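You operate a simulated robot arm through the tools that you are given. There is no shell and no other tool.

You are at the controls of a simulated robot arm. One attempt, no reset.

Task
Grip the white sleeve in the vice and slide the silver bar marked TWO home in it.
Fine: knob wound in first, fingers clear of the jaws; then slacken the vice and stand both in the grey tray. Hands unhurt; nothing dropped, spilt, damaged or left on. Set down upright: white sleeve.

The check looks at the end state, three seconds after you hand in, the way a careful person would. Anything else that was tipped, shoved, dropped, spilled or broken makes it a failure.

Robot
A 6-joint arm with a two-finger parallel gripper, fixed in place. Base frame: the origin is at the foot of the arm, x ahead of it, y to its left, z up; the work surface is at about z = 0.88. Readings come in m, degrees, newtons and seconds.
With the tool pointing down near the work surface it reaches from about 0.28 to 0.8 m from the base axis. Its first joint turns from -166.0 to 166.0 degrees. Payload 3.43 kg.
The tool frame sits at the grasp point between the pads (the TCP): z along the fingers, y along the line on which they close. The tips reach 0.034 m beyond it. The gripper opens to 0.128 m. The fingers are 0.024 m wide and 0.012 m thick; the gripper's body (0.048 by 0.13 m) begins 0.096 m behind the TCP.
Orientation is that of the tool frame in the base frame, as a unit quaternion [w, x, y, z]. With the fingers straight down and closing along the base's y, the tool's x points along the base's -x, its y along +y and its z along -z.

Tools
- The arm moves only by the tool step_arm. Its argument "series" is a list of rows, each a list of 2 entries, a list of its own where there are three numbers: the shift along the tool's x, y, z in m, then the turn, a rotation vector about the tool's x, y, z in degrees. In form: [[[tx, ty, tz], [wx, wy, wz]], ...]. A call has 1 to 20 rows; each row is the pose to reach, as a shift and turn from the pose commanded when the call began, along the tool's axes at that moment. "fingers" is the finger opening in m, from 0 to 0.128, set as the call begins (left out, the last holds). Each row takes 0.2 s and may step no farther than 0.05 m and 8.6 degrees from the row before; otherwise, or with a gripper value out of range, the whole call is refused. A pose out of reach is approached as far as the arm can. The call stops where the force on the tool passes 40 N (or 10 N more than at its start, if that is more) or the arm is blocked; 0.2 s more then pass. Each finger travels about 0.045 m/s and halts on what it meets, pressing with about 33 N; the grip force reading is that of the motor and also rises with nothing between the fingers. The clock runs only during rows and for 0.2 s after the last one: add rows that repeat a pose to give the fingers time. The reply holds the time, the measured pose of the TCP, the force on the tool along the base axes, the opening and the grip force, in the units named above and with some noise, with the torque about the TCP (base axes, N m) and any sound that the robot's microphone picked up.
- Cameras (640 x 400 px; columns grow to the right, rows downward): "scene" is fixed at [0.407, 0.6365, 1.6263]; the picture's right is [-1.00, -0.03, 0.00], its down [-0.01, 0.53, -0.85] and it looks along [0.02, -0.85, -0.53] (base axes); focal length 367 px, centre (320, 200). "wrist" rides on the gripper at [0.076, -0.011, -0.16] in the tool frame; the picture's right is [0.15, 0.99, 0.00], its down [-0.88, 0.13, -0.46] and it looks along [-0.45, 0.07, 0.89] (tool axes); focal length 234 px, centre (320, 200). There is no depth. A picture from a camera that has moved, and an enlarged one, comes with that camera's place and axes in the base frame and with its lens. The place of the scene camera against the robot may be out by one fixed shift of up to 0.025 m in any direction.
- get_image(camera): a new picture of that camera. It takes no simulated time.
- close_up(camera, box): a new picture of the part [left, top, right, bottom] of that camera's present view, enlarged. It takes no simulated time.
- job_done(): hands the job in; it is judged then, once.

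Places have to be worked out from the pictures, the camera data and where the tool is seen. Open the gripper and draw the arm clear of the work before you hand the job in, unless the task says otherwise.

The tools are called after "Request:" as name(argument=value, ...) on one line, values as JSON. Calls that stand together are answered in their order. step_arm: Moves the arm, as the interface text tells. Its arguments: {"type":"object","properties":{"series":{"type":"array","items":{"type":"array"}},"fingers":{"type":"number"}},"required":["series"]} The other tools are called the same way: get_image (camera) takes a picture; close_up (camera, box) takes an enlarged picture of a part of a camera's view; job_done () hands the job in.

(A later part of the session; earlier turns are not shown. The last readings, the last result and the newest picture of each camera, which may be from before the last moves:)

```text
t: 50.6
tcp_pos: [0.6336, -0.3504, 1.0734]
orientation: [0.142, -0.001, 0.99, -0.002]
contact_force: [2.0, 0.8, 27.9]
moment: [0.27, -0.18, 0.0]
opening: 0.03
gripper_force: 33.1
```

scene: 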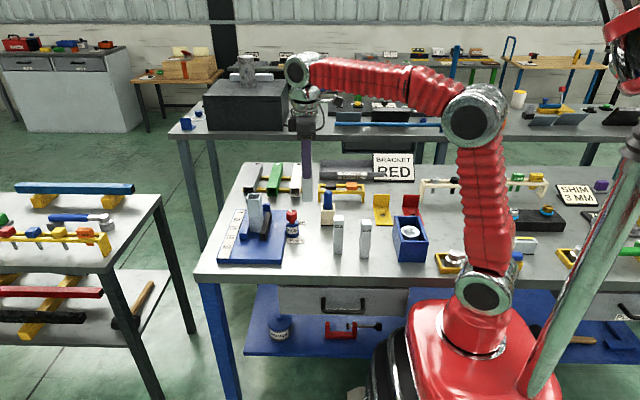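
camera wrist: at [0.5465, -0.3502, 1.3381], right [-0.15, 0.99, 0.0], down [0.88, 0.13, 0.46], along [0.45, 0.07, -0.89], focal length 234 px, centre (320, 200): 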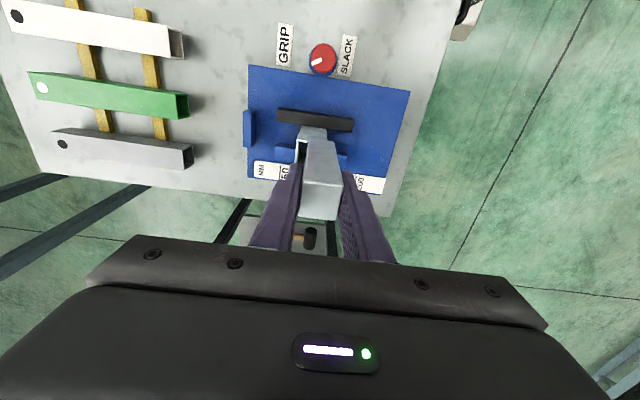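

Contact at about TCP z 1.075, exactly where the pocket floor should be, and force rose to 28 N, so the bar is home. I'll relieve the push by 3 mm, then open the fingers.

Request:
step_arm(series=[[[-0.0004, 0, -0.0014], [0, 0, 0]], [[-0.0008, 0, -0.0028], [0, 0, 0]], [[-0.0008, 0, -0.0028], [0, 0, 0]]])

Request:
step_arm(series=[[[0, 0, 0], [0, 0, 0]], [[0, 0, 0], [0, 0, 0]], [[0, 0, 0], [0, 0, 0]], [[0, 0, 0], [0, 0, 0]]], fingers=0.065)

Request:
close_up(camera="scene", box=[235, 165, 295, 225])

Request:
close_up(camera="wrist", box=[260, 100, 380, 220])

```text
t: 51.4
tcp_pos: [0.6323, -0.349, 1.0724]
orientation: [0.139, 0.0, 0.99, -0.001]
contact_force: [4.1, -2.1, 10.5]
moment: [-0.1, -0.54, -0.03]
opening: 0.0295
gripper_force: 32.9
```

```text
t: 52.4
tcp_pos: [0.6327, -0.3494, 1.0746]
orientation: [0.14, 0.0, 0.99, -0.001]
contact_force: [-0.2, -0.4, -0.6]
moment: [0.01, -0.02, -0.03]
opening: 0.065
gripper_force: 0.1
```

```text
6.67 times, centred on (265, 195) of scene
camera zoom: at [0.407, 0.6365, 1.6263], right [-1.0, -0.03, 0.0], down [-0.01, 0.53, -0.85], along [0.02, -0.85, -0.53], focal length 2447 px, centre (687, 233)
```

zoom: 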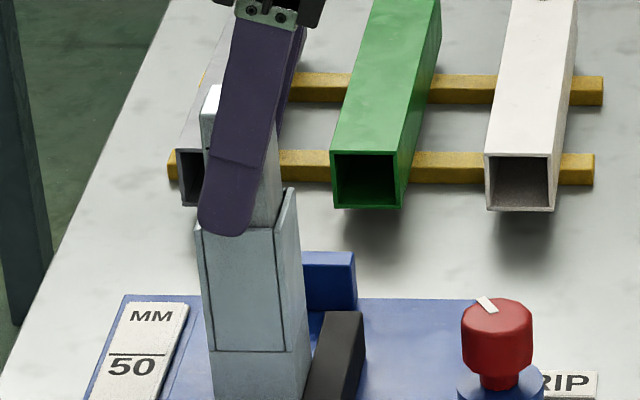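

```text
3.33 times, centred on (320, 160) of wrist
camera zoom: at [0.5162, -0.3611, 1.2062], right [-0.14, 0.99, -0.04], down [0.72, 0.13, 0.68], along [0.68, 0.07, -0.73], focal length 781 px, centre (320, 333)
```

zoom: 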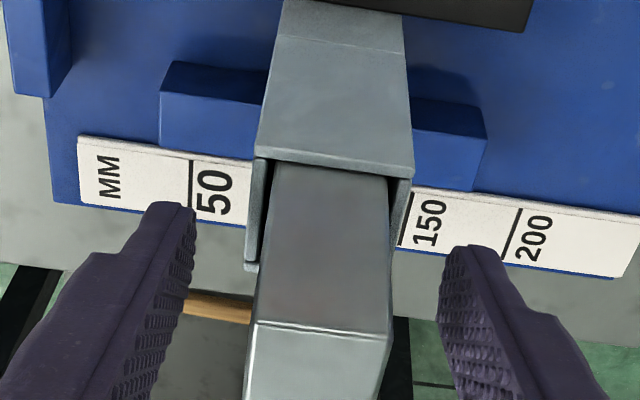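

The bar stands home in the gripped sleeve. I'll back out along the tool axis, clear of the bar, and return to a vertical tool above the knob.

Request:
step_arm(series=[[[0, 0, -0.02], [0, 0, 0]], [[0, 0, -0.05], [0, 0, 0]], [[0, 0, -0.085], [0, 0, 0]], [[0, 0, -0.085], [0, 0, 0]]])

Request:
step_arm(series=[[[0.022, 0, -0.0063], [0, 4, 0]], [[0.044, 0, -0.0127], [0, 8, 0]], [[0.066, -0.001, -0.019], [0, 12, 0]], [[0.088, -0.001, -0.0253], [0, 16, 0]], [[0.088, -0.001, -0.0253], [0, 16, 0]]])

Request:
get_image(camera="wrist")

Request:
close_up(camera="scene", box=[220, 160, 320, 260])

```text
t: 53.4
tcp_pos: [0.6073, -0.3506, 1.1549]
orientation: [0.139, 0.0, 0.99, -0.001]
contact_force: [0.4, 0.8, -0.3]
moment: [-0.01, 0.01, 0.02]
opening: 0.0648
gripper_force: 0.0
```

```text
t: 54.6
tcp_pos: [0.5175, -0.3511, 1.1569]
orientation: [0.0, 0.0, 1.0, -0.001]
contact_force: [-0.5, -0.4, -0.4]
moment: [0.0, -0.03, -0.01]
opening: 0.0652
gripper_force: 0.1
```

```text
taken
camera wrist: at [0.4418, -0.3615, 1.3166], right [-0.15, 0.99, 0.0], down [0.88, 0.13, 0.46], along [0.45, 0.07, -0.89], focal length 234 px, centre (320, 200)
```

wrist: 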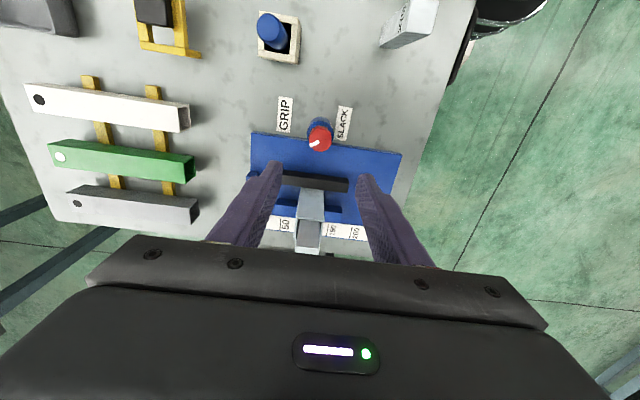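

```text
4.00 times, centred on (270, 210) of scene
camera zoom: at [0.407, 0.6365, 1.6263], right [-1.0, -0.03, 0.0], down [-0.01, 0.53, -0.85], along [0.02, -0.85, -0.53], focal length 1468 px, centre (520, 160)
```

zoom: 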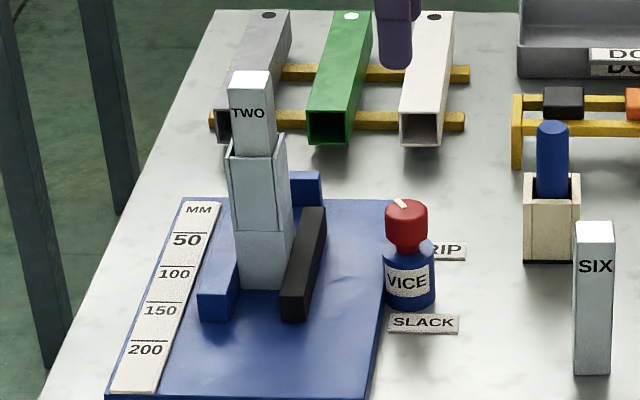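

TWO stands home in the sleeve. Now I'll yaw +80° above the knob so I can wind it back counter-clockwise to SLACK in one sweep.

Request:
step_arm(series=[[[0, 0, 0], [0, 0, 8]], [[0, 0, 0], [0, 0, 16]], [[0, 0, 0], [0, 0, 24]], [[0, 0, 0], [0, 0, 32]], [[0, 0, 0], [0, 0, 40]], [[0, 0, 0], [0, 0, 48]], [[0, 0, 0], [0, 0, 56]], [[0, 0, 0], [0, 0, 64]], [[0, 0, 0], [0, 0, 72]], [[0, 0, 0], [0, 0, 80]], [[0, 0, 0], [0, 0, 80]]])

Request:
close_up(camera="wrist", box=[270, 80, 390, 190])

```text
t: 57.0
tcp_pos: [0.5187, -0.3498, 1.1553]
orientation: [0.0, 0.644, 0.765, 0.0]
contact_force: [-1.5, -0.2, -0.3]
moment: [0.03, -0.01, -0.03]
opening: 0.0648
gripper_force: 0.0
```

```text
3.64 times, centred on (330, 135) of wrist
camera zoom: at [0.4942, -0.2771, 1.3151], right [0.95, 0.31, 0.0], down [0.28, -0.84, 0.46], along [0.14, -0.43, -0.89], focal length 852 px, centre (284, 436)
```

zoom: 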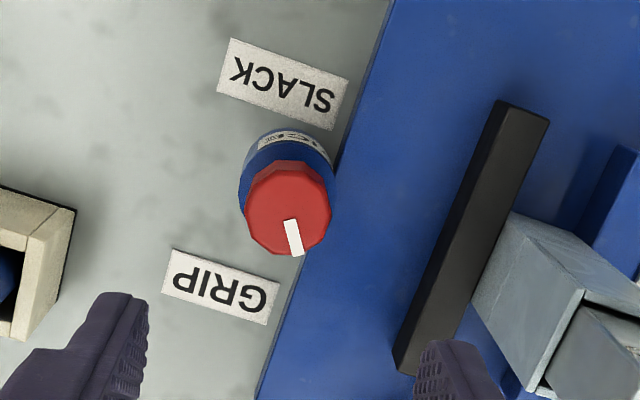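

The knob is directly below. Descending to straddle it, then closing.

Request:
step_arm(series=[[[0, 0, 0.045], [0, 0, 0]], [[0, 0, 0.09], [0, 0, 0]], [[0, 0, 0.13], [0, 0, 0]], [[0, 0, 0.155], [0, 0, 0]], [[0, 0, 0.169], [0, 0, 0]], [[0, 0, 0.169], [0, 0, 0]]])

Request:
close_up(camera="wrist", box=[230, 90, 410, 230])

Request:
close_up(camera="scene", box=[230, 160, 330, 250])

```text
t: 58.4
tcp_pos: [0.5192, -0.3509, 0.9871]
orientation: [0.0, 0.643, 0.766, 0.0]
contact_force: [-0.6, 0.8, -0.3]
moment: [0.04, 0.0, 0.0]
opening: 0.065
gripper_force: 0.1
```

```text
2.86 times, centred on (320, 160) of wrist
camera zoom: at [0.4948, -0.277, 1.1467], right [0.95, 0.32, 0.0], down [0.28, -0.84, 0.46], along [0.15, -0.43, -0.89], focal length 669 px, centre (320, 314)
```

zoom: 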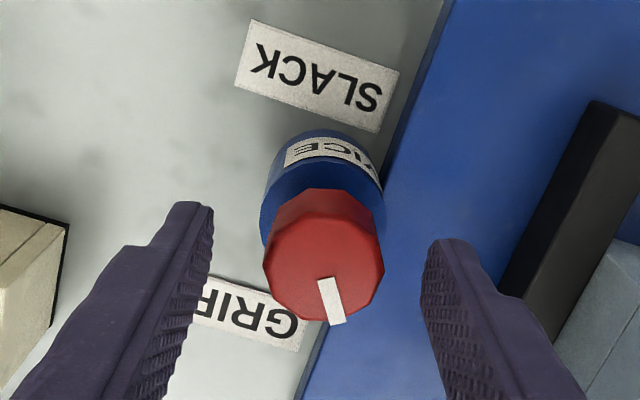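

```text
4.44 times, centred on (280, 205) of scene
camera zoom: at [0.407, 0.6365, 1.6263], right [-1.0, -0.03, 0.0], down [-0.01, 0.53, -0.85], along [0.02, -0.85, -0.53], focal length 1631 px, centre (498, 178)
```

zoom: 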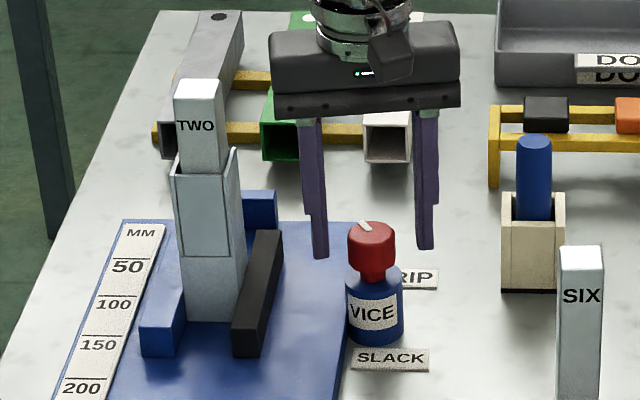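

The fingers straddle the knob, and a ~1 mm shift along the closing direction centres it. Closing on the knob.

Request:
step_arm(series=[[[0, 0.0008, 0], [0, 0, 0]], [[0, 0.0008, 0], [0, 0, 0]], [[0, 0.0008, 0], [0, 0, 0]], [[0, 0.0008, 0], [0, 0, 0]], [[0, 0.0008, 0], [0, 0, 0]]], fingers=0.02)

```text
t: 59.6
tcp_pos: [0.5202, -0.3503, 0.9872]
orientation: [0.001, 0.643, 0.766, 0.0]
contact_force: [6.6, -0.2, -1.4]
moment: [0.04, -0.31, 0.01]
opening: 0.0349
gripper_force: 44.9
```

Gripped. I'll unwind counter-clockwise, in stages with small relief shifts.

Request:
step_arm(series=[[[0, 0.0007, 0], [0, 0, 0]], [[0, 0.0007, 0], [0, 0, -8]], [[0, 0.0007, 0], [0, 0, -16]], [[0, 0.0007, 0], [0, 0, -24]], [[0, 0.0007, 0], [0, 0, -32]], [[0, 0.0007, 0], [0, 0, -32]]])

Request:
close_up(camera="scene", box=[230, 160, 330, 250])

```text
t: 61.0
tcp_pos: [0.5197, -0.3504, 0.9869]
orientation: [0.002, 0.406, 0.914, 0.001]
contact_force: [11.8, 14.4, 3.9]
moment: [0.65, -0.4, 0.02]
opening: 0.0351
gripper_force: 44.8
```

```text
4.44 times, centred on (280, 205) of scene
camera zoom: at [0.407, 0.6365, 1.6263], right [-1.0, -0.03, 0.0], down [-0.01, 0.53, -0.85], along [0.02, -0.85, -0.53], focal length 1631 px, centre (498, 178)
```

zoom: 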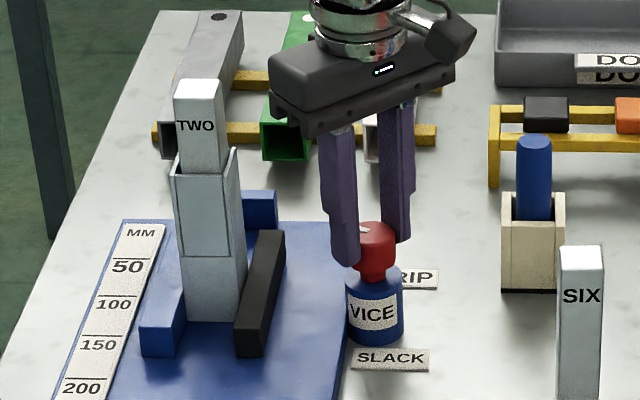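

The jaw is backing off. An 18 N side force points along the closing direction, so I'll shift 2 mm that way and keep unwinding.

Request:
step_arm(series=[[[0.0003, 0.001, 0], [0, 0, 0]], [[0.0004, 0.002, 0], [0, 0, -6]], [[0.0004, 0.002, 0], [0, 0, -14]], [[0.0004, 0.002, 0], [0, 0, -22]], [[0.0004, 0.002, 0], [0, 0, -30]], [[0.0004, 0.002, 0], [0, 0, -38]], [[0.0004, 0.002, 0], [0, 0, -38]]])

```text
t: 62.6
tcp_pos: [0.5206, -0.3503, 0.9861]
orientation: [0.001, 0.086, 0.996, -0.001]
contact_force: [-2.7, -9.1, 10.9]
moment: [-0.34, 0.25, 0.0]
opening: 0.0349
gripper_force: 44.8
```

70° unwound with small forces. Relieving slightly and continuing.

Request:
step_arm(series=[[[0.0001, -0.0011, -0.001], [0, 0, 0]], [[0.0001, -0.0011, -0.001], [0, 0, -8]], [[0.0001, -0.0011, -0.001], [0, 0, -16]], [[0.0001, -0.0011, -0.001], [0, 0, -24]], [[0.0001, -0.0011, -0.001], [0, 0, -32]], [[0.0001, -0.0011, -0.001], [0, 0, -40]], [[0.0001, -0.0011, -0.001], [0, 0, -40]]])

Request:
close_up(camera="wrist", box=[230, 90, 410, 230])

Request:
close_up(camera="scene", box=[230, 160, 330, 250])

```text
t: 64.2
tcp_pos: [0.5188, -0.3506, 0.9858]
orientation: [0.001, -0.26, 0.966, -0.001]
contact_force: [-4.5, 19.1, -1.1]
moment: [0.65, 0.5, 0.0]
opening: 0.0348
gripper_force: 45.2
```

```text
2.86 times, centred on (320, 160) of wrist
camera zoom: at [0.4606, -0.3978, 1.1467], right [-0.62, 0.78, 0.0], down [0.7, 0.55, 0.46], along [0.36, 0.28, -0.89], focal length 669 px, centre (320, 314)
```

zoom: 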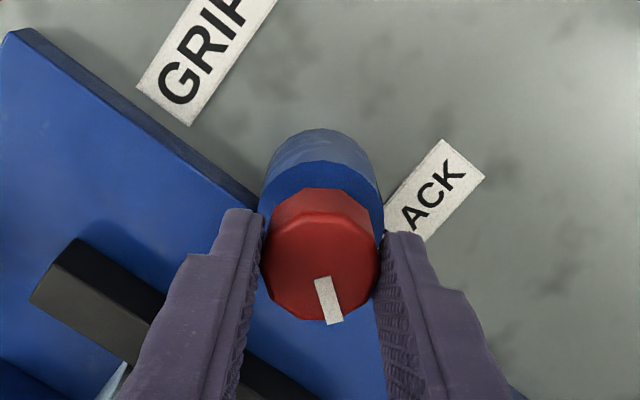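

```text
4.44 times, centred on (280, 205) of scene
camera zoom: at [0.407, 0.6365, 1.6263], right [-1.0, -0.03, 0.0], down [-0.01, 0.53, -0.85], along [0.02, -0.85, -0.53], focal length 1631 px, centre (498, 178)
```

zoom: 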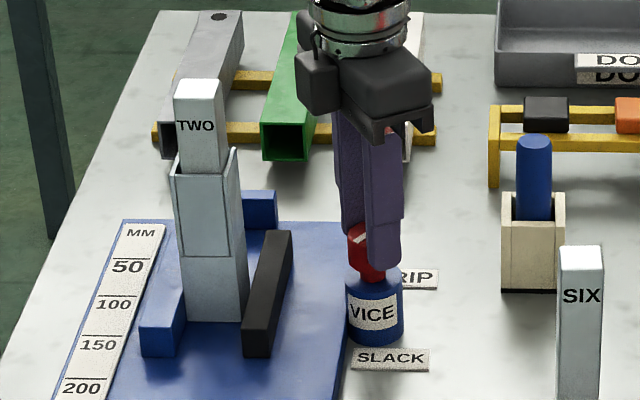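

The black jaw is visibly clear of the sleeve now, with about 40° left to SLACK. Relieving the side force and continuing.

Request:
step_arm(series=[[[-0.0003, 0.001, 0], [0, 0, 0]], [[-0.0006, 0.002, 0], [0, 0, -6]], [[-0.0006, 0.002, 0], [0, 0, -14]], [[-0.0006, 0.002, 0], [0, 0, -22]], [[-0.0006, 0.002, 0], [0, 0, -30]], [[-0.0006, 0.002, 0], [0, 0, -36]], [[-0.0006, 0.002, 0], [0, 0, -36]]])

Request:
close_up(camera="wrist", box=[230, 90, 410, 230])

Request:
close_up(camera="scene", box=[230, 160, 330, 250])

```text
t: 65.8
tcp_pos: [0.5197, -0.3504, 0.9874]
orientation: [0.0, -0.546, 0.838, -0.001]
contact_force: [-0.3, -17.8, -20.8]
moment: [-0.94, 0.19, -0.15]
opening: 0.035
gripper_force: 45.1
```

```text
2.86 times, centred on (320, 160) of wrist
camera zoom: at [0.4998, -0.4231, 1.147], right [-0.96, 0.27, 0.0], down [0.24, 0.86, 0.45], along [0.12, 0.44, -0.89], focal length 669 px, centre (320, 314)
```

zoom: 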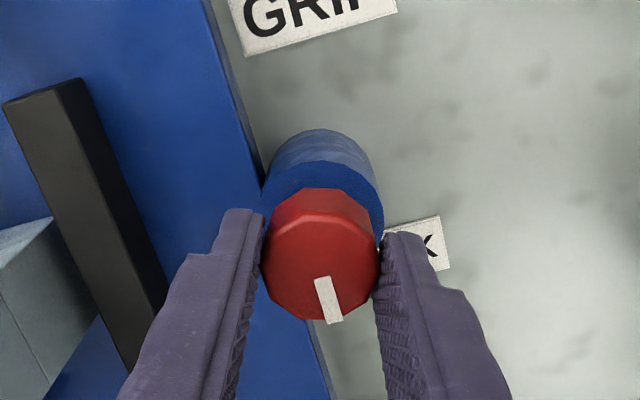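

```text
4.44 times, centred on (280, 205) of scene
camera zoom: at [0.407, 0.6365, 1.6263], right [-1.0, -0.03, 0.0], down [-0.01, 0.53, -0.85], along [0.02, -0.85, -0.53], focal length 1631 px, centre (498, 178)
```

zoom: 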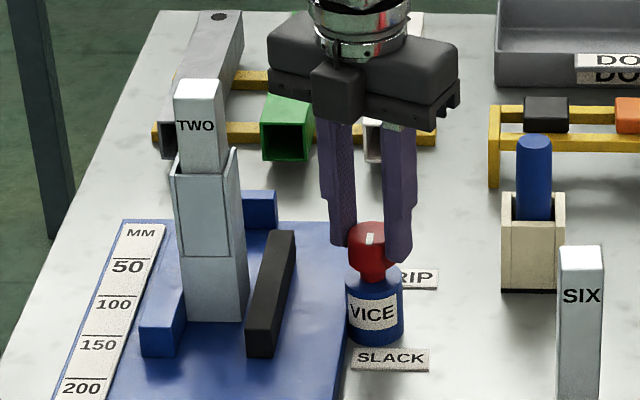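

The pointer faces SLACK and a slight stop torque (−0.15) appeared, so the vice is fully slack. I'll relieve the forces, open the fingers, and rise.

Request:
step_arm(series=[[[0.001, 0, 0.0008], [0, 0, 1]], [[0.002, 0, 0.0015], [0, 0, 1]], [[0.002, 0, 0.0015], [0, 0, 1]]])

Request:
step_arm(series=[[[0, 0, 0], [0, 0, 0]], [[0, 0, 0], [0, 0, 0]], [[0, 0, 0], [0, 0, 0]], [[0, 0, -0.03], [0, 0, 0]], [[0, 0, -0.07], [0, 0, 0]], [[0, 0, -0.11], [0, 0, 0]], [[0, 0, -0.15], [0, 0, 0]], [[0, 0, -0.165], [0, 0, 0]], [[0, 0, -0.165], [0, 0, 0]]], fingers=0.07)

Request:
close_up(camera="wrist", box=[170, 30, 370, 220])

Request:
close_up(camera="scene", box=[230, 160, 330, 250])

```text
t: 66.6
tcp_pos: [0.5195, -0.3495, 0.9868]
orientation: [0.001, -0.537, 0.843, 0.0]
contact_force: [-1.5, 3.1, 3.6]
moment: [-0.16, 0.54, -0.05]
opening: 0.035
gripper_force: 45.2
```

```text
t: 68.6
tcp_pos: [0.5181, -0.3521, 1.151]
orientation: [0.0, -0.537, 0.844, -0.001]
contact_force: [-0.3, -0.5, 0.4]
moment: [-0.01, -0.01, 0.0]
opening: 0.0703
gripper_force: 0.0
```

```text
2.11 times, centred on (270, 125) of wrist
camera zoom: at [0.4961, -0.4248, 1.3113], right [-0.96, 0.29, 0.0], down [0.25, 0.85, 0.45], along [0.13, 0.44, -0.89], focal length 493 px, centre (425, 358)
```

zoom: 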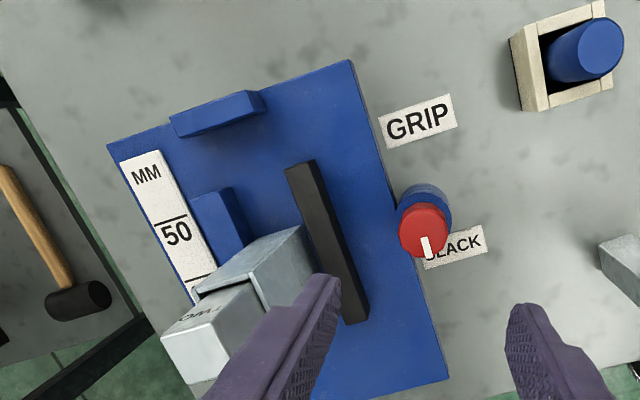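

```text
4.44 times, centred on (280, 205) of scene
camera zoom: at [0.407, 0.6365, 1.6263], right [-1.0, -0.03, 0.0], down [-0.01, 0.53, -0.85], along [0.02, -0.85, -0.53], focal length 1631 px, centre (498, 178)
```

zoom: 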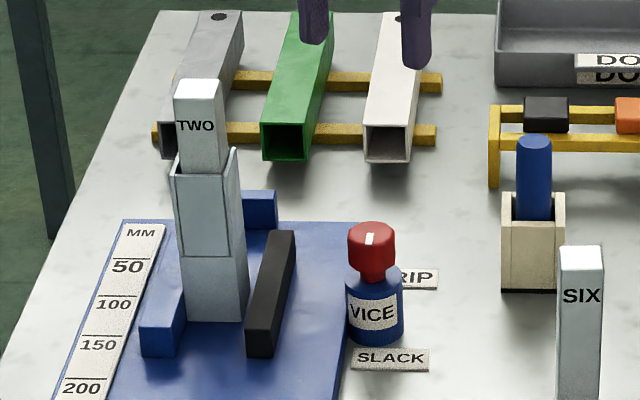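

The vice is slack (jaw back at its starting position), and sleeve and bar stand free. Before lifting them I'll survey the grey tray and rehearse the reach there with an empty gripper, turning the camera to face −y over the bench.

Request:
step_arm(series=[[[0.0136, 0.007, -0.0028], [0, 0, 8.5]], [[0.0272, 0.014, -0.0056], [0, 0, 17]], [[0.0408, 0.021, -0.0084], [0, 0, 25.5]], [[0.0544, 0.028, -0.0112], [0, 0, 34]], [[0.068, 0.035, -0.014], [0, 0, 42.5]], [[0.0816, 0.042, -0.0168], [0, 0, 51]], [[0.0952, 0.049, -0.0196], [0, 0, 59.5]], [[0.1088, 0.056, -0.0224], [0, 0, 68]], [[0.1224, 0.063, -0.0252], [0, 0, 76.5]], [[0.136, 0.07, -0.028], [0, 0, 85]], [[0.1496, 0.077, -0.0308], [0, 0, 93.5]], [[0.1632, 0.084, -0.0336], [0, 0, 102]], [[0.1768, 0.091, -0.0364], [0, 0, 110.5]], [[0.1904, 0.098, -0.0392], [0, 0, 119]], [[0.204, 0.105, -0.042], [0, 0, 127.5]], [[0.2176, 0.112, -0.0448], [0, 0, 136]], [[0.2312, 0.119, -0.0476], [0, 0, 144.5]], [[0.2444, 0.1263, -0.05], [0, 0, 153]], [[0.2444, 0.1263, -0.05], [0, 0, 155]], [[0.2444, 0.1263, -0.05], [0, 0, 155]]])

Request:
get_image(camera="wrist")

Request:
get_image(camera="scene")

```text
t: 72.8
tcp_pos: [0.2995, -0.5177, 1.2]
orientation: [0.001, 0.707, 0.707, 0.0]
contact_force: [-0.1, -0.1, -0.2]
moment: [0.01, 0.01, 0.0]
opening: 0.0697
gripper_force: 0.1
```

```text
taken
camera wrist: at [0.2898, -0.4415, 1.3602], right [0.99, 0.15, 0.0], down [0.13, -0.88, 0.46], along [0.07, -0.45, -0.89], focal length 234 px, centre (320, 200)
```

wrist: 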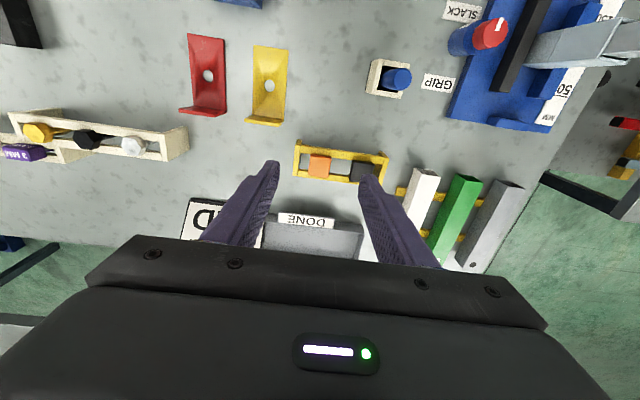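

```text
taken
```

scene: 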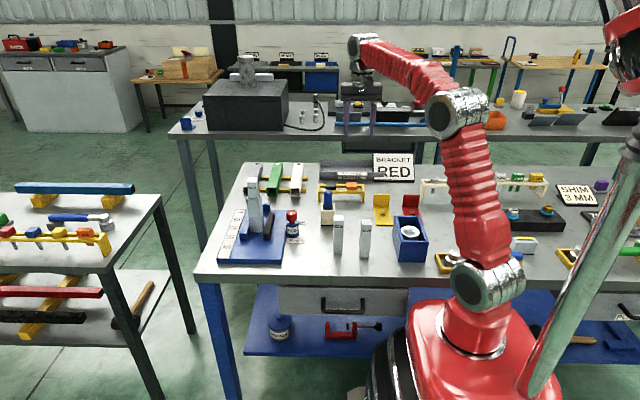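

I'll lean the tool outward 20° and move nearer the tray for a proper look, which also tests reach.

Request:
step_arm(series=[[[-0.036, -0.004, 0.02], [0, -4, 0]], [[-0.072, -0.008, 0.04], [0, -8, 0]], [[-0.108, -0.012, 0.06], [0, -12, 0]], [[-0.144, -0.016, 0.08], [0, -16, 0]], [[-0.18, -0.02, 0.1], [0, -20, 0]], [[-0.18, -0.02, 0.1], [0, -20, 0]]])

Request:
get_image(camera="wrist")

Request:
close_up(camera="wrist", box=[150, 40, 470, 240])

```text
t: 74.2
tcp_pos: [0.2816, -0.6971, 1.1]
orientation: [0.124, 0.696, 0.696, -0.123]
contact_force: [0.6, 0.0, 0.2]
moment: [0.01, 0.0, 0.0]
opening: 0.0701
gripper_force: 0.0
```

```text
taken
camera wrist: at [0.2703, -0.572, 1.2236], right [0.99, 0.14, -0.05], down [0.13, -0.67, 0.73], along [0.07, -0.73, -0.68], focal length 234 px, centre (320, 200)
```

wrist: 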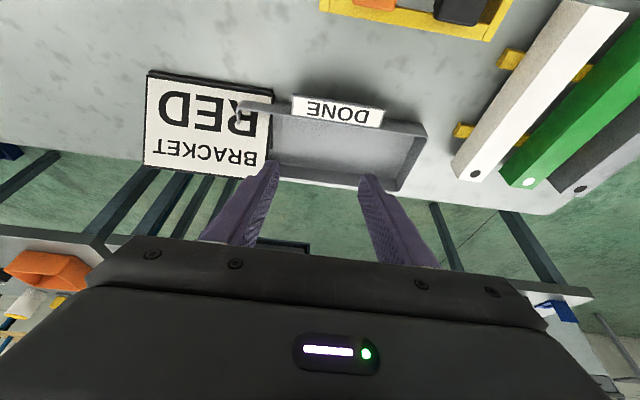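

```text
2.00 times, centred on (310, 140) of wrist
camera zoom: at [0.2703, -0.572, 1.2236], right [0.99, 0.14, -0.05], down [0.13, -0.67, 0.73], along [0.07, -0.73, -0.68], focal length 468 px, centre (340, 320)
```

zoom: 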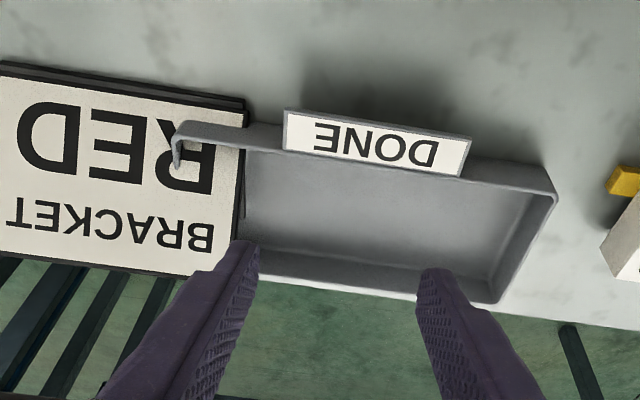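

Request:
close_up(camera="wrist", box=[225, 85, 435, 205])

Request:
close_up(camera="scene", box=[300, 145, 420, 205])

```text
3.05 times, centred on (330, 145) of wrist
camera zoom: at [0.2703, -0.572, 1.2236], right [0.99, 0.14, -0.05], down [0.13, -0.67, 0.73], along [0.07, -0.73, -0.68], focal length 714 px, centre (290, 368)
```

zoom: 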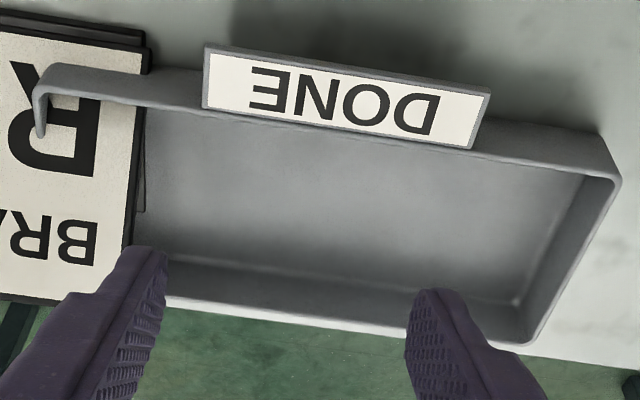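

```text
5.33 times, centred on (360, 175) of scene
camera zoom: at [0.407, 0.6365, 1.6263], right [-1.0, -0.03, 0.0], down [-0.01, 0.53, -0.85], along [0.02, -0.85, -0.53], focal length 1957 px, centre (107, 333)
```

zoom: 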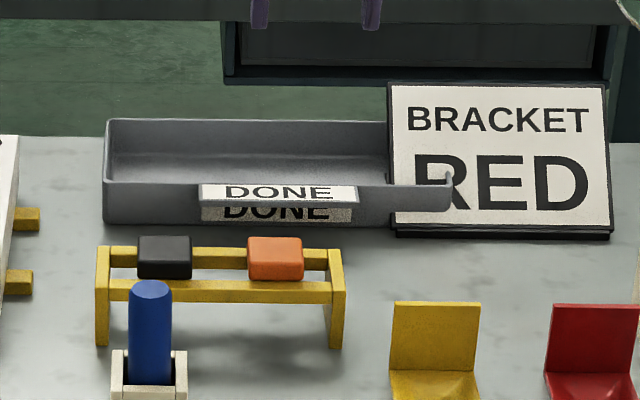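

The tray floor is clear from about x 0.23 to 0.43 and y −0.744 to −0.852. I'll aim for (0.29, −0.78), and rehearse reaching that point empty-handed at carry height and then at placing height.

Request:
step_arm(series=[[[-0.02, 0.0028, 0.025], [0, 0, 0]], [[-0.04, 0.0056, 0.05], [0, 0, 0]], [[-0.059, 0.0084, 0.0747], [0, 0, 0]], [[-0.059, 0.0084, 0.0747], [0, 0, 0]]])

Request:
get_image(camera="scene")

Request:
get_image(camera="wrist")

```text
t: 75.2
tcp_pos: [0.2897, -0.7801, 1.0505]
orientation: [0.124, 0.696, 0.696, -0.123]
contact_force: [0.2, 0.2, -0.3]
moment: [-0.04, 0.02, 0.03]
opening: 0.0702
gripper_force: 0.0
```

```text
taken
```

scene: 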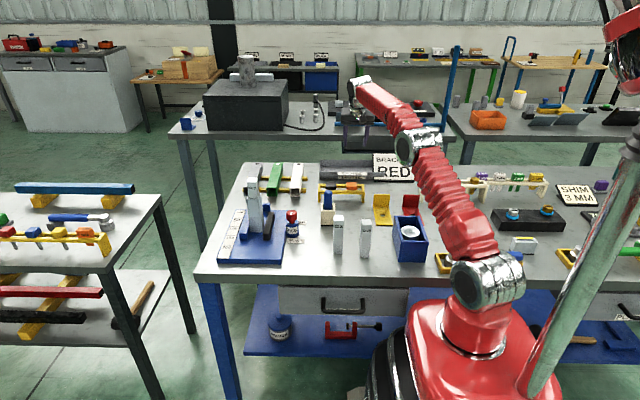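

```text
taken
camera wrist: at [0.2792, -0.6541, 1.1739], right [0.99, 0.14, -0.05], down [0.13, -0.67, 0.73], along [0.07, -0.73, -0.68], focal length 234 px, centre (320, 200)
```

wrist: 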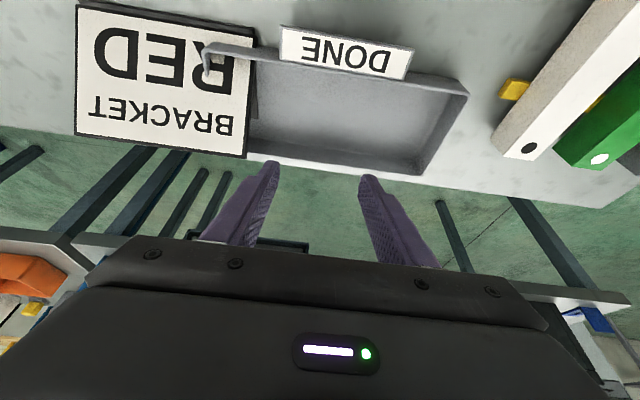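

The placing point is reachable with the 20° lean. One close-up here to refine the tray walls, then I'll return to the vice.

Request:
close_up(camera="wrist", box=[190, 20, 480, 190])

```text
2.21 times, centred on (335, 105) of wrist
camera zoom: at [0.2792, -0.6541, 1.1739], right [0.99, 0.14, -0.05], down [0.13, -0.67, 0.73], along [0.07, -0.73, -0.68], focal length 517 px, centre (287, 410)
```

zoom: 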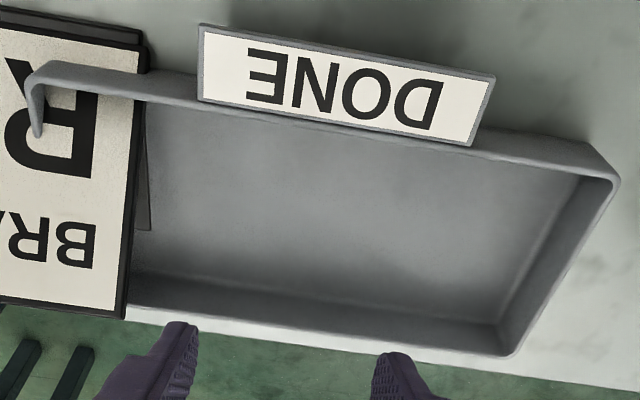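

The tray interior spans about y −0.74 to −0.857 and is clear. I'll keep this orientation (closing along x, leaning −y), since it works at both ends, and retrace up and across toward the vice.

Request:
step_arm(series=[[[0.02, -0.0028, -0.025], [0, 0, 0]], [[0.04, -0.0056, -0.05], [0, 0, 0]], [[0.059, -0.0084, -0.0747], [0, 0, 0]], [[0.087, 0.0196, -0.0938], [0, 0, 0]], [[0.115, 0.0476, -0.1128], [0, 0, 0]], [[0.143, 0.0756, -0.1319], [0, 0, 0]], [[0.171, 0.1036, -0.151], [0, 0, 0]], [[0.199, 0.1316, -0.17], [0, 0, 0]], [[0.2271, 0.1596, -0.1891], [0, 0, 0]], [[0.2271, 0.1596, -0.1891], [0, 0, 0]]])

Request:
step_arm(series=[[[0.0239, 0.0316, -0.0087], [0, 0, 0]], [[0.0478, 0.0632, -0.0174], [0, 0, 0]], [[0.0717, 0.0948, -0.0261], [0, 0, 0]], [[0.0956, 0.1263, -0.0348], [0, 0, 0]], [[0.1195, 0.1579, -0.0435], [0, 0, 0]], [[0.1434, 0.1895, -0.0522], [0, 0, 0]], [[0.1434, 0.1895, -0.0522], [0, 0, 0]]])

Request:
get_image(camera="wrist")

Request:
close_up(camera="scene", box=[210, 140, 330, 250])

```text
t: 77.4
tcp_pos: [0.4477, -0.5005, 1.1534]
orientation: [0.123, 0.697, 0.696, -0.123]
contact_force: [-0.1, 0.1, -0.3]
moment: [-0.01, 0.01, 0.01]
opening: 0.0702
gripper_force: 0.0
```

```text
t: 79.0
tcp_pos: [0.6378, -0.3479, 1.1522]
orientation: [0.124, 0.696, 0.696, -0.123]
contact_force: [-0.3, -1.3, 0.6]
moment: [-0.02, 0.04, -0.03]
opening: 0.0702
gripper_force: 0.1
```

```text
taken
camera wrist: at [0.6277, -0.222, 1.2757], right [0.99, 0.14, -0.05], down [0.13, -0.67, 0.73], along [0.07, -0.73, -0.68], focal length 234 px, centre (320, 200)
```

wrist: 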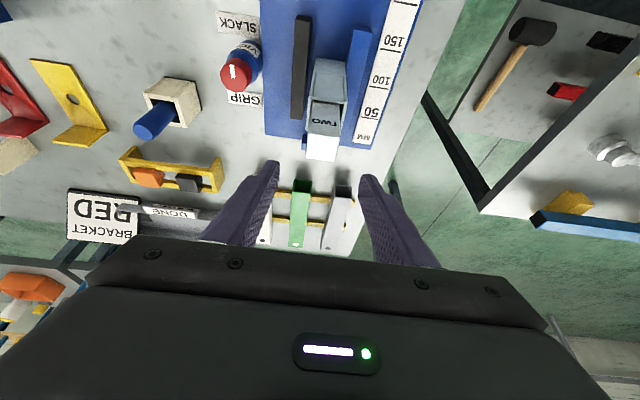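

```text
3.64 times, centred on (270, 195) of scene
camera zoom: at [0.407, 0.6365, 1.6263], right [-1.0, -0.03, 0.0], down [-0.01, 0.53, -0.85], along [0.02, -0.85, -0.53], focal length 1334 px, centre (502, 218)
```

zoom: 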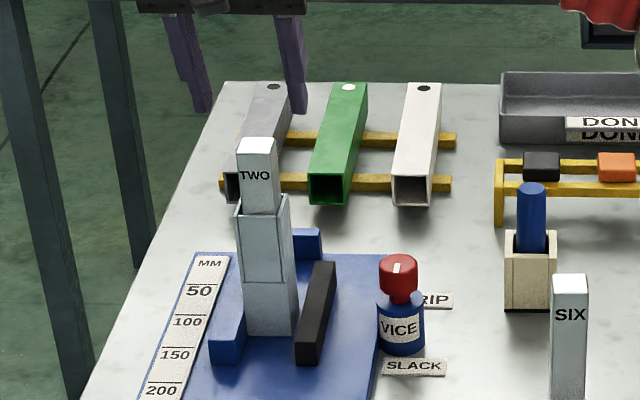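

Request:
close_up(camera="scene", box=[245, 150, 305, 200])

Request:
close_up(camera="scene", box=[260, 185, 310, 235])

Request:
close_up(camera="wrist", box=[260, 40, 390, 170])

```text
8.00 times, centred on (275, 175) of scene
camera zoom: at [0.407, 0.6365, 1.6263], right [-1.0, -0.03, 0.0], down [-0.01, 0.53, -0.85], along [0.02, -0.85, -0.53], focal length 2936 px, centre (680, 400)
```

zoom: 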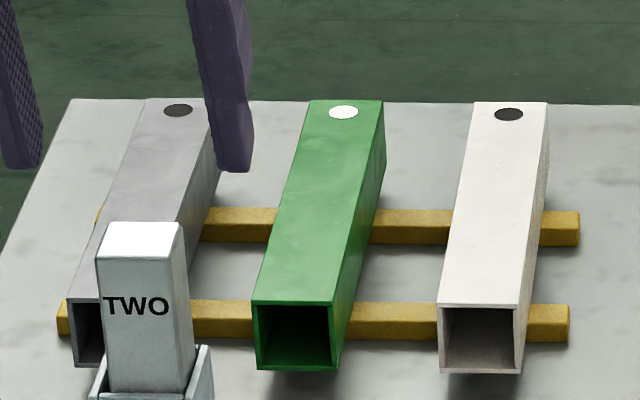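

```text
8.00 times, centred on (285, 210) of scene
camera zoom: at [0.407, 0.6365, 1.6263], right [-1.0, -0.03, 0.0], down [-0.01, 0.53, -0.85], along [0.02, -0.85, -0.53], focal length 2936 px, centre (600, 120)
```

zoom: 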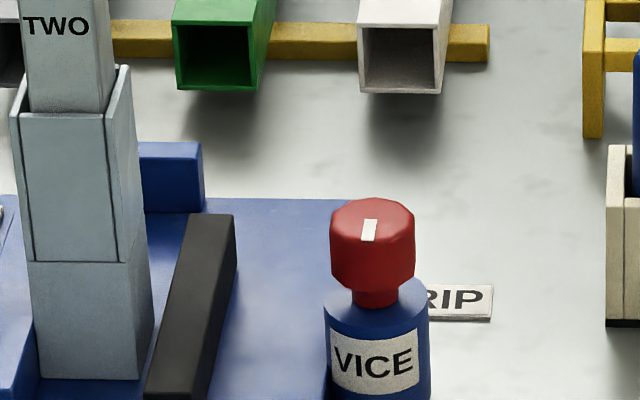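

```text
3.08 times, centred on (325, 105) of wrist
camera zoom: at [0.6277, -0.222, 1.2757], right [0.99, 0.14, -0.05], down [0.13, -0.67, 0.73], along [0.07, -0.73, -0.68], focal length 720 px, centre (305, 492)
```

zoom: 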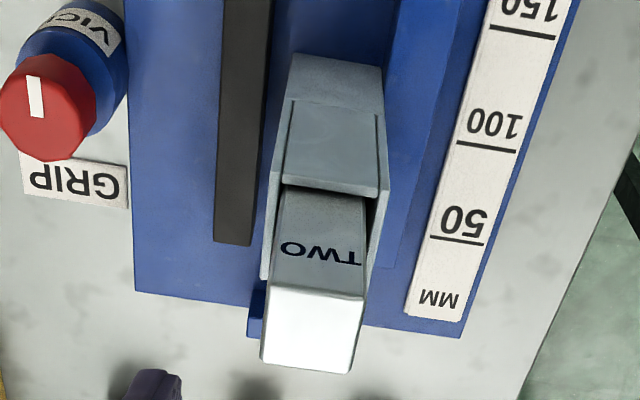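

Request:
close_up(camera="wrist", box=[295, 45, 355, 125])

Request:
close_up(camera="scene", box=[240, 150, 280, 185])

Request:
close_up(camera="scene", box=[245, 190, 295, 235])

```text
5.00 times, centred on (325, 85) of wrist
camera zoom: at [0.6277, -0.222, 1.2757], right [0.99, 0.14, -0.05], down [0.13, -0.67, 0.73], along [0.07, -0.73, -0.68], focal length 1171 px, centre (295, 775)
```

zoom: 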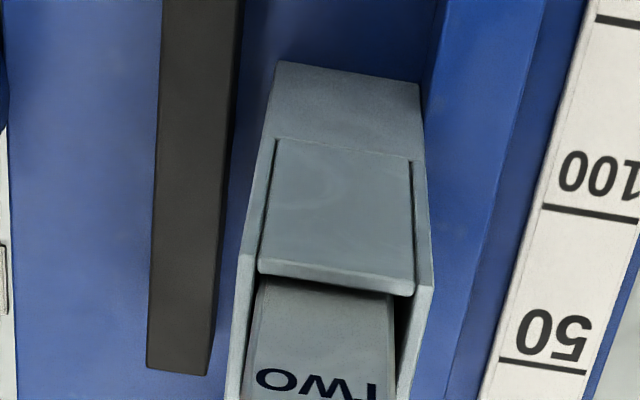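

```text
11.43 times, centred on (260, 168) of scene
camera zoom: at [0.407, 0.6365, 1.6263], right [-1.0, -0.03, 0.0], down [-0.01, 0.53, -0.85], along [0.02, -0.85, -0.53], focal length 4194 px, centre (1006, 571)
```

zoom: 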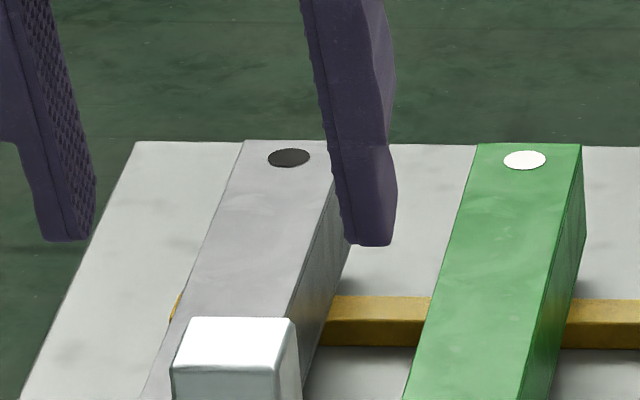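

```text
8.89 times, centred on (270, 212) of scene
camera zoom: at [0.407, 0.6365, 1.6263], right [-1.0, -0.03, 0.0], down [-0.01, 0.53, -0.85], along [0.02, -0.85, -0.53], focal length 3262 px, centre (764, 89)
```

zoom: 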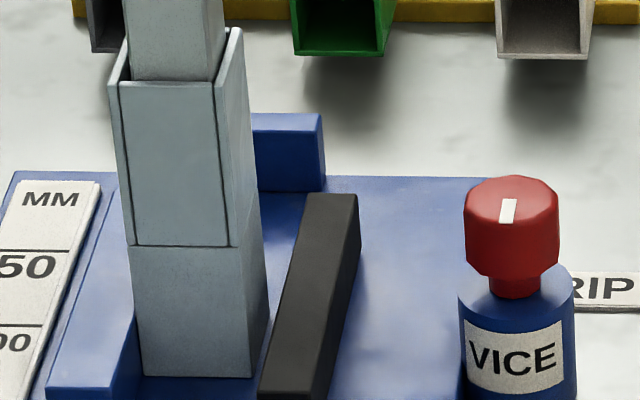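

The wrist and scene measurements of the sleeve's x disagree by a few mm, so I'll examine the sleeve's edges more finely before descending.

Request:
close_up(camera="scene", box=[242, 175, 282, 205])

Request:
close_up(camera="scene", box=[242, 208, 282, 238])

Request:
close_up(camera="wrist", box=[290, 50, 350, 110])

```text
13.33 times, centred on (262, 190) of scene
camera zoom: at [0.407, 0.6365, 1.6263], right [-1.0, -0.03, 0.0], down [-0.01, 0.53, -0.85], along [0.02, -0.85, -0.53], focal length 4893 px, centre (1093, 333)
```

zoom: 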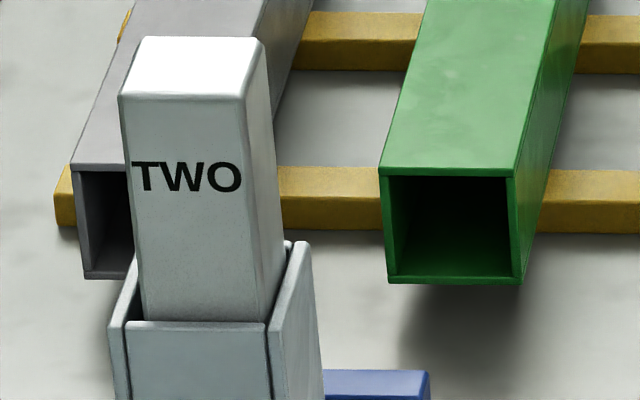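

```text
13.33 times, centred on (262, 223) of scene
camera zoom: at [0.407, 0.6365, 1.6263], right [-1.0, -0.03, 0.0], down [-0.01, 0.53, -0.85], along [0.02, -0.85, -0.53], focal length 4893 px, centre (1093, -107)
```

zoom: 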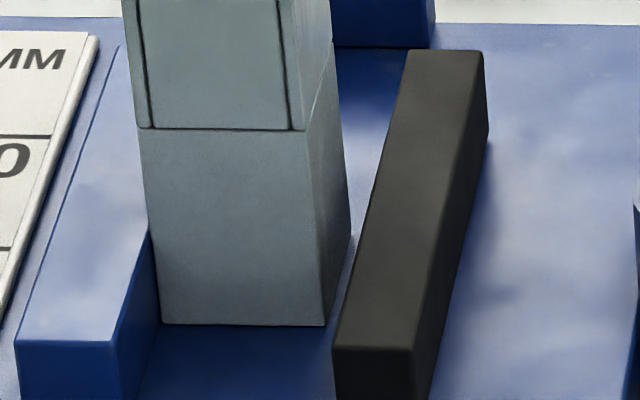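

```text
6.67 times, centred on (320, 80) of wrist
camera zoom: at [0.6277, -0.222, 1.2757], right [0.99, 0.14, -0.05], down [0.13, -0.67, 0.73], along [0.07, -0.73, -0.68], focal length 1561 px, centre (320, 1000)
```

zoom: 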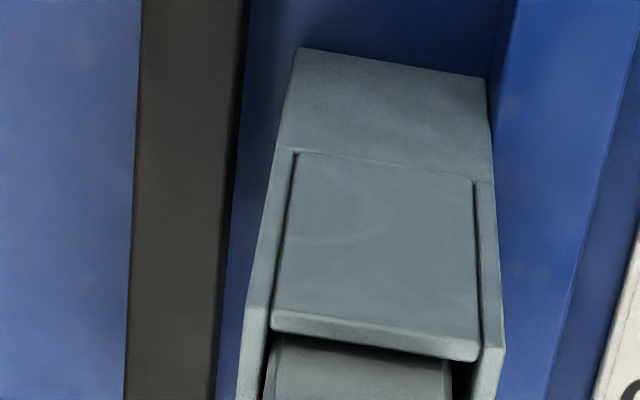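

The estimates differ by only a few mm and the open fingers have ample clearance, so I'll descend vertically to where the tips flank the rim and measure the gaps directly there.

Request:
step_arm(series=[[[0.0068, -0.0015, 0.0188], [0, 0, 0]], [[0.0171, -0.0015, 0.047], [0, 0, 0]], [[0.0274, -0.0015, 0.0752], [0, 0, 0]], [[0.0342, -0.0015, 0.094], [0, 0, 0]], [[0.0342, -0.0015, 0.094], [0, 0, 0]]])

Request:
close_up(camera="scene", box=[235, 170, 285, 215])

Request:
close_up(camera="wrist", box=[250, 80, 390, 200])

```text
t: 80.2
tcp_pos: [0.6379, -0.3497, 1.0509]
orientation: [0.124, 0.696, 0.696, -0.123]
contact_force: [-0.3, 0.0, 0.0]
moment: [-0.01, -0.01, 0.01]
opening: 0.0699
gripper_force: 0.0
```

```text
8.89 times, centred on (260, 192) of scene
camera zoom: at [0.407, 0.6365, 1.6263], right [-1.0, -0.03, 0.0], down [-0.01, 0.53, -0.85], along [0.02, -0.85, -0.53], focal length 3262 px, centre (853, 267)
```

zoom: 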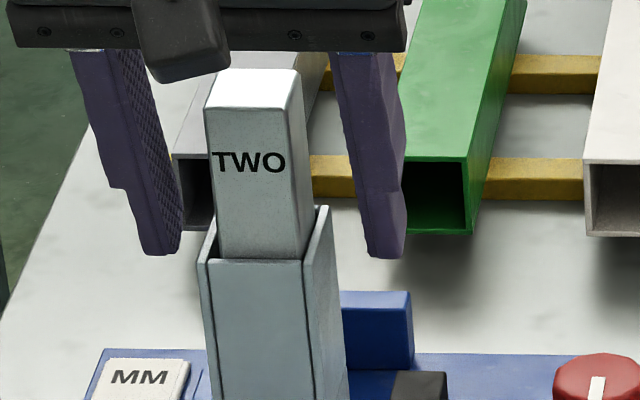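

```text
3.33 times, centred on (320, 140) of wrist
camera zoom: at [0.626, -0.224, 1.1747], right [0.99, 0.14, -0.05], down [0.13, -0.67, 0.73], along [0.07, -0.73, -0.68], focal length 781 px, centre (320, 400)
```

zoom: 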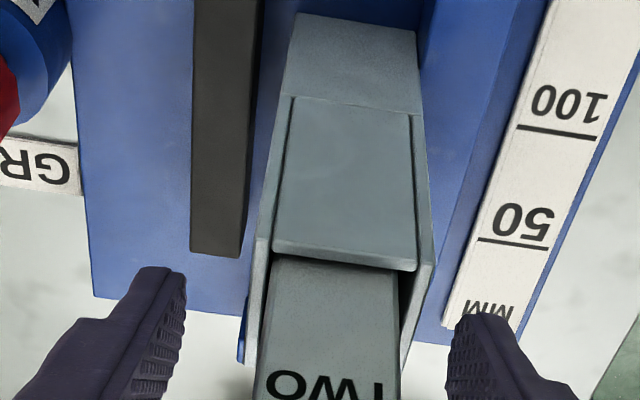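

The fingers flank the sleeve top with about 8–17 mm on each side, close enough for self-centring, and any residual motion is away from the fixed jaw. I'll descend to TCP z≈1.004; the palm keeps about 14 mm above the bar's top.

Request:
step_arm(series=[[[0.0055, 0, 0.015], [0, 0, 0]], [[0.0109, 0, 0.03], [0, 0, 0]], [[0.0161, 0, 0.0442], [0, 0, 0]], [[0.0161, 0, 0.0442], [0, 0, 0]]])

Request:
close_up(camera="scene", box=[235, 165, 300, 235])

Request:
close_up(camera="wrist", box=[240, 80, 400, 220])

```text
t: 81.2
tcp_pos: [0.6371, -0.3485, 1.0022]
orientation: [0.125, 0.696, 0.697, -0.123]
contact_force: [0.1, -0.7, 0.0]
moment: [0.01, 0.0, -0.01]
opening: 0.07
gripper_force: 0.0
```

```text
5.71 times, centred on (268, 200) of scene
camera zoom: at [0.407, 0.6365, 1.6263], right [-1.0, -0.03, 0.0], down [-0.01, 0.53, -0.85], along [0.02, -0.85, -0.53], focal length 2097 px, centre (620, 200)
```

zoom: 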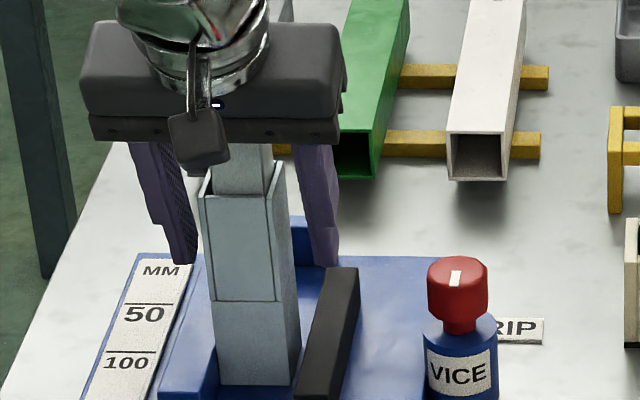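

```text
2.86 times, centred on (320, 150) of wrist
camera zoom: at [0.6257, -0.2226, 1.1266], right [0.99, 0.14, -0.05], down [0.13, -0.67, 0.73], along [0.07, -0.73, -0.68], focal length 669 px, centre (320, 343)
```

zoom: 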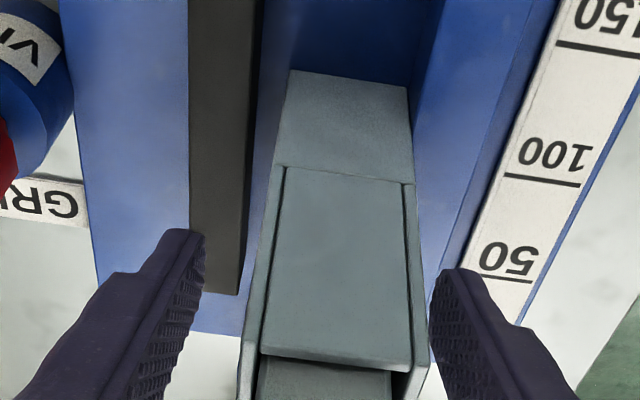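

Both cameras now agree the sleeve sits about 2 mm toward +x of the tool centre. I'll shift 1 mm that way and close the fingers on the sleeve.

Request:
step_arm(series=[[[0, 0.001, 0], [0, 0, 0]], [[0, 0.001, 0], [0, 0, 0]]])

Request:
step_arm(series=[[[0, 0, 0], [0, 0, 0]], [[0, 0, 0], [0, 0, 0]], [[0, 0, 0], [0, 0, 0]], [[0, 0, 0], [0, 0, 0]]], fingers=0.025)

Request:
close_up(camera="scene", box=[235, 165, 300, 235])

Request:
close_up(camera="wrist", box=[240, 80, 400, 220])

```text
t: 81.8
tcp_pos: [0.6382, -0.348, 1.0032]
orientation: [0.125, 0.696, 0.696, -0.123]
contact_force: [0.0, 0.5, 0.0]
moment: [0.02, 0.01, -0.01]
opening: 0.0699
gripper_force: 0.1
```

```text
t: 82.8
tcp_pos: [0.6375, -0.3478, 1.0037]
orientation: [0.124, 0.696, 0.697, -0.123]
contact_force: [0.7, -0.5, 0.5]
moment: [-0.03, -0.11, -0.03]
opening: 0.042
gripper_force: 32.9
```

```text
5.71 times, centred on (268, 200) of scene
camera zoom: at [0.407, 0.6365, 1.6263], right [-1.0, -0.03, 0.0], down [-0.01, 0.53, -0.85], along [0.02, -0.85, -0.53], focal length 2097 px, centre (620, 200)
```

zoom: 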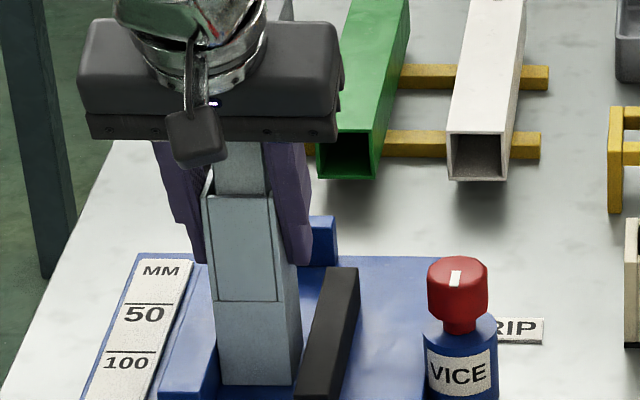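

```text
2.86 times, centred on (320, 150) of wrist
camera zoom: at [0.6268, -0.2225, 1.1277], right [0.99, 0.14, -0.05], down [0.13, -0.67, 0.73], along [0.07, -0.73, -0.68], focal length 669 px, centre (320, 343)
```

zoom: 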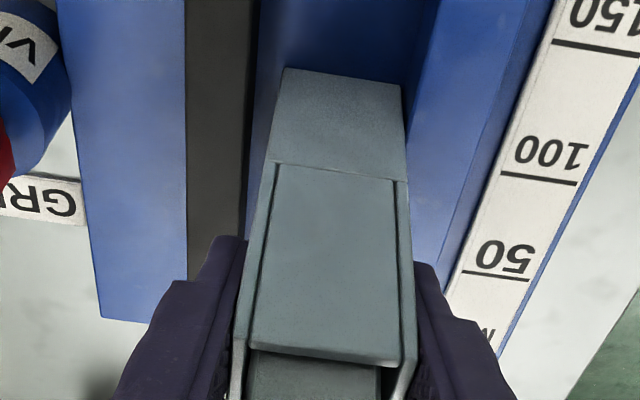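

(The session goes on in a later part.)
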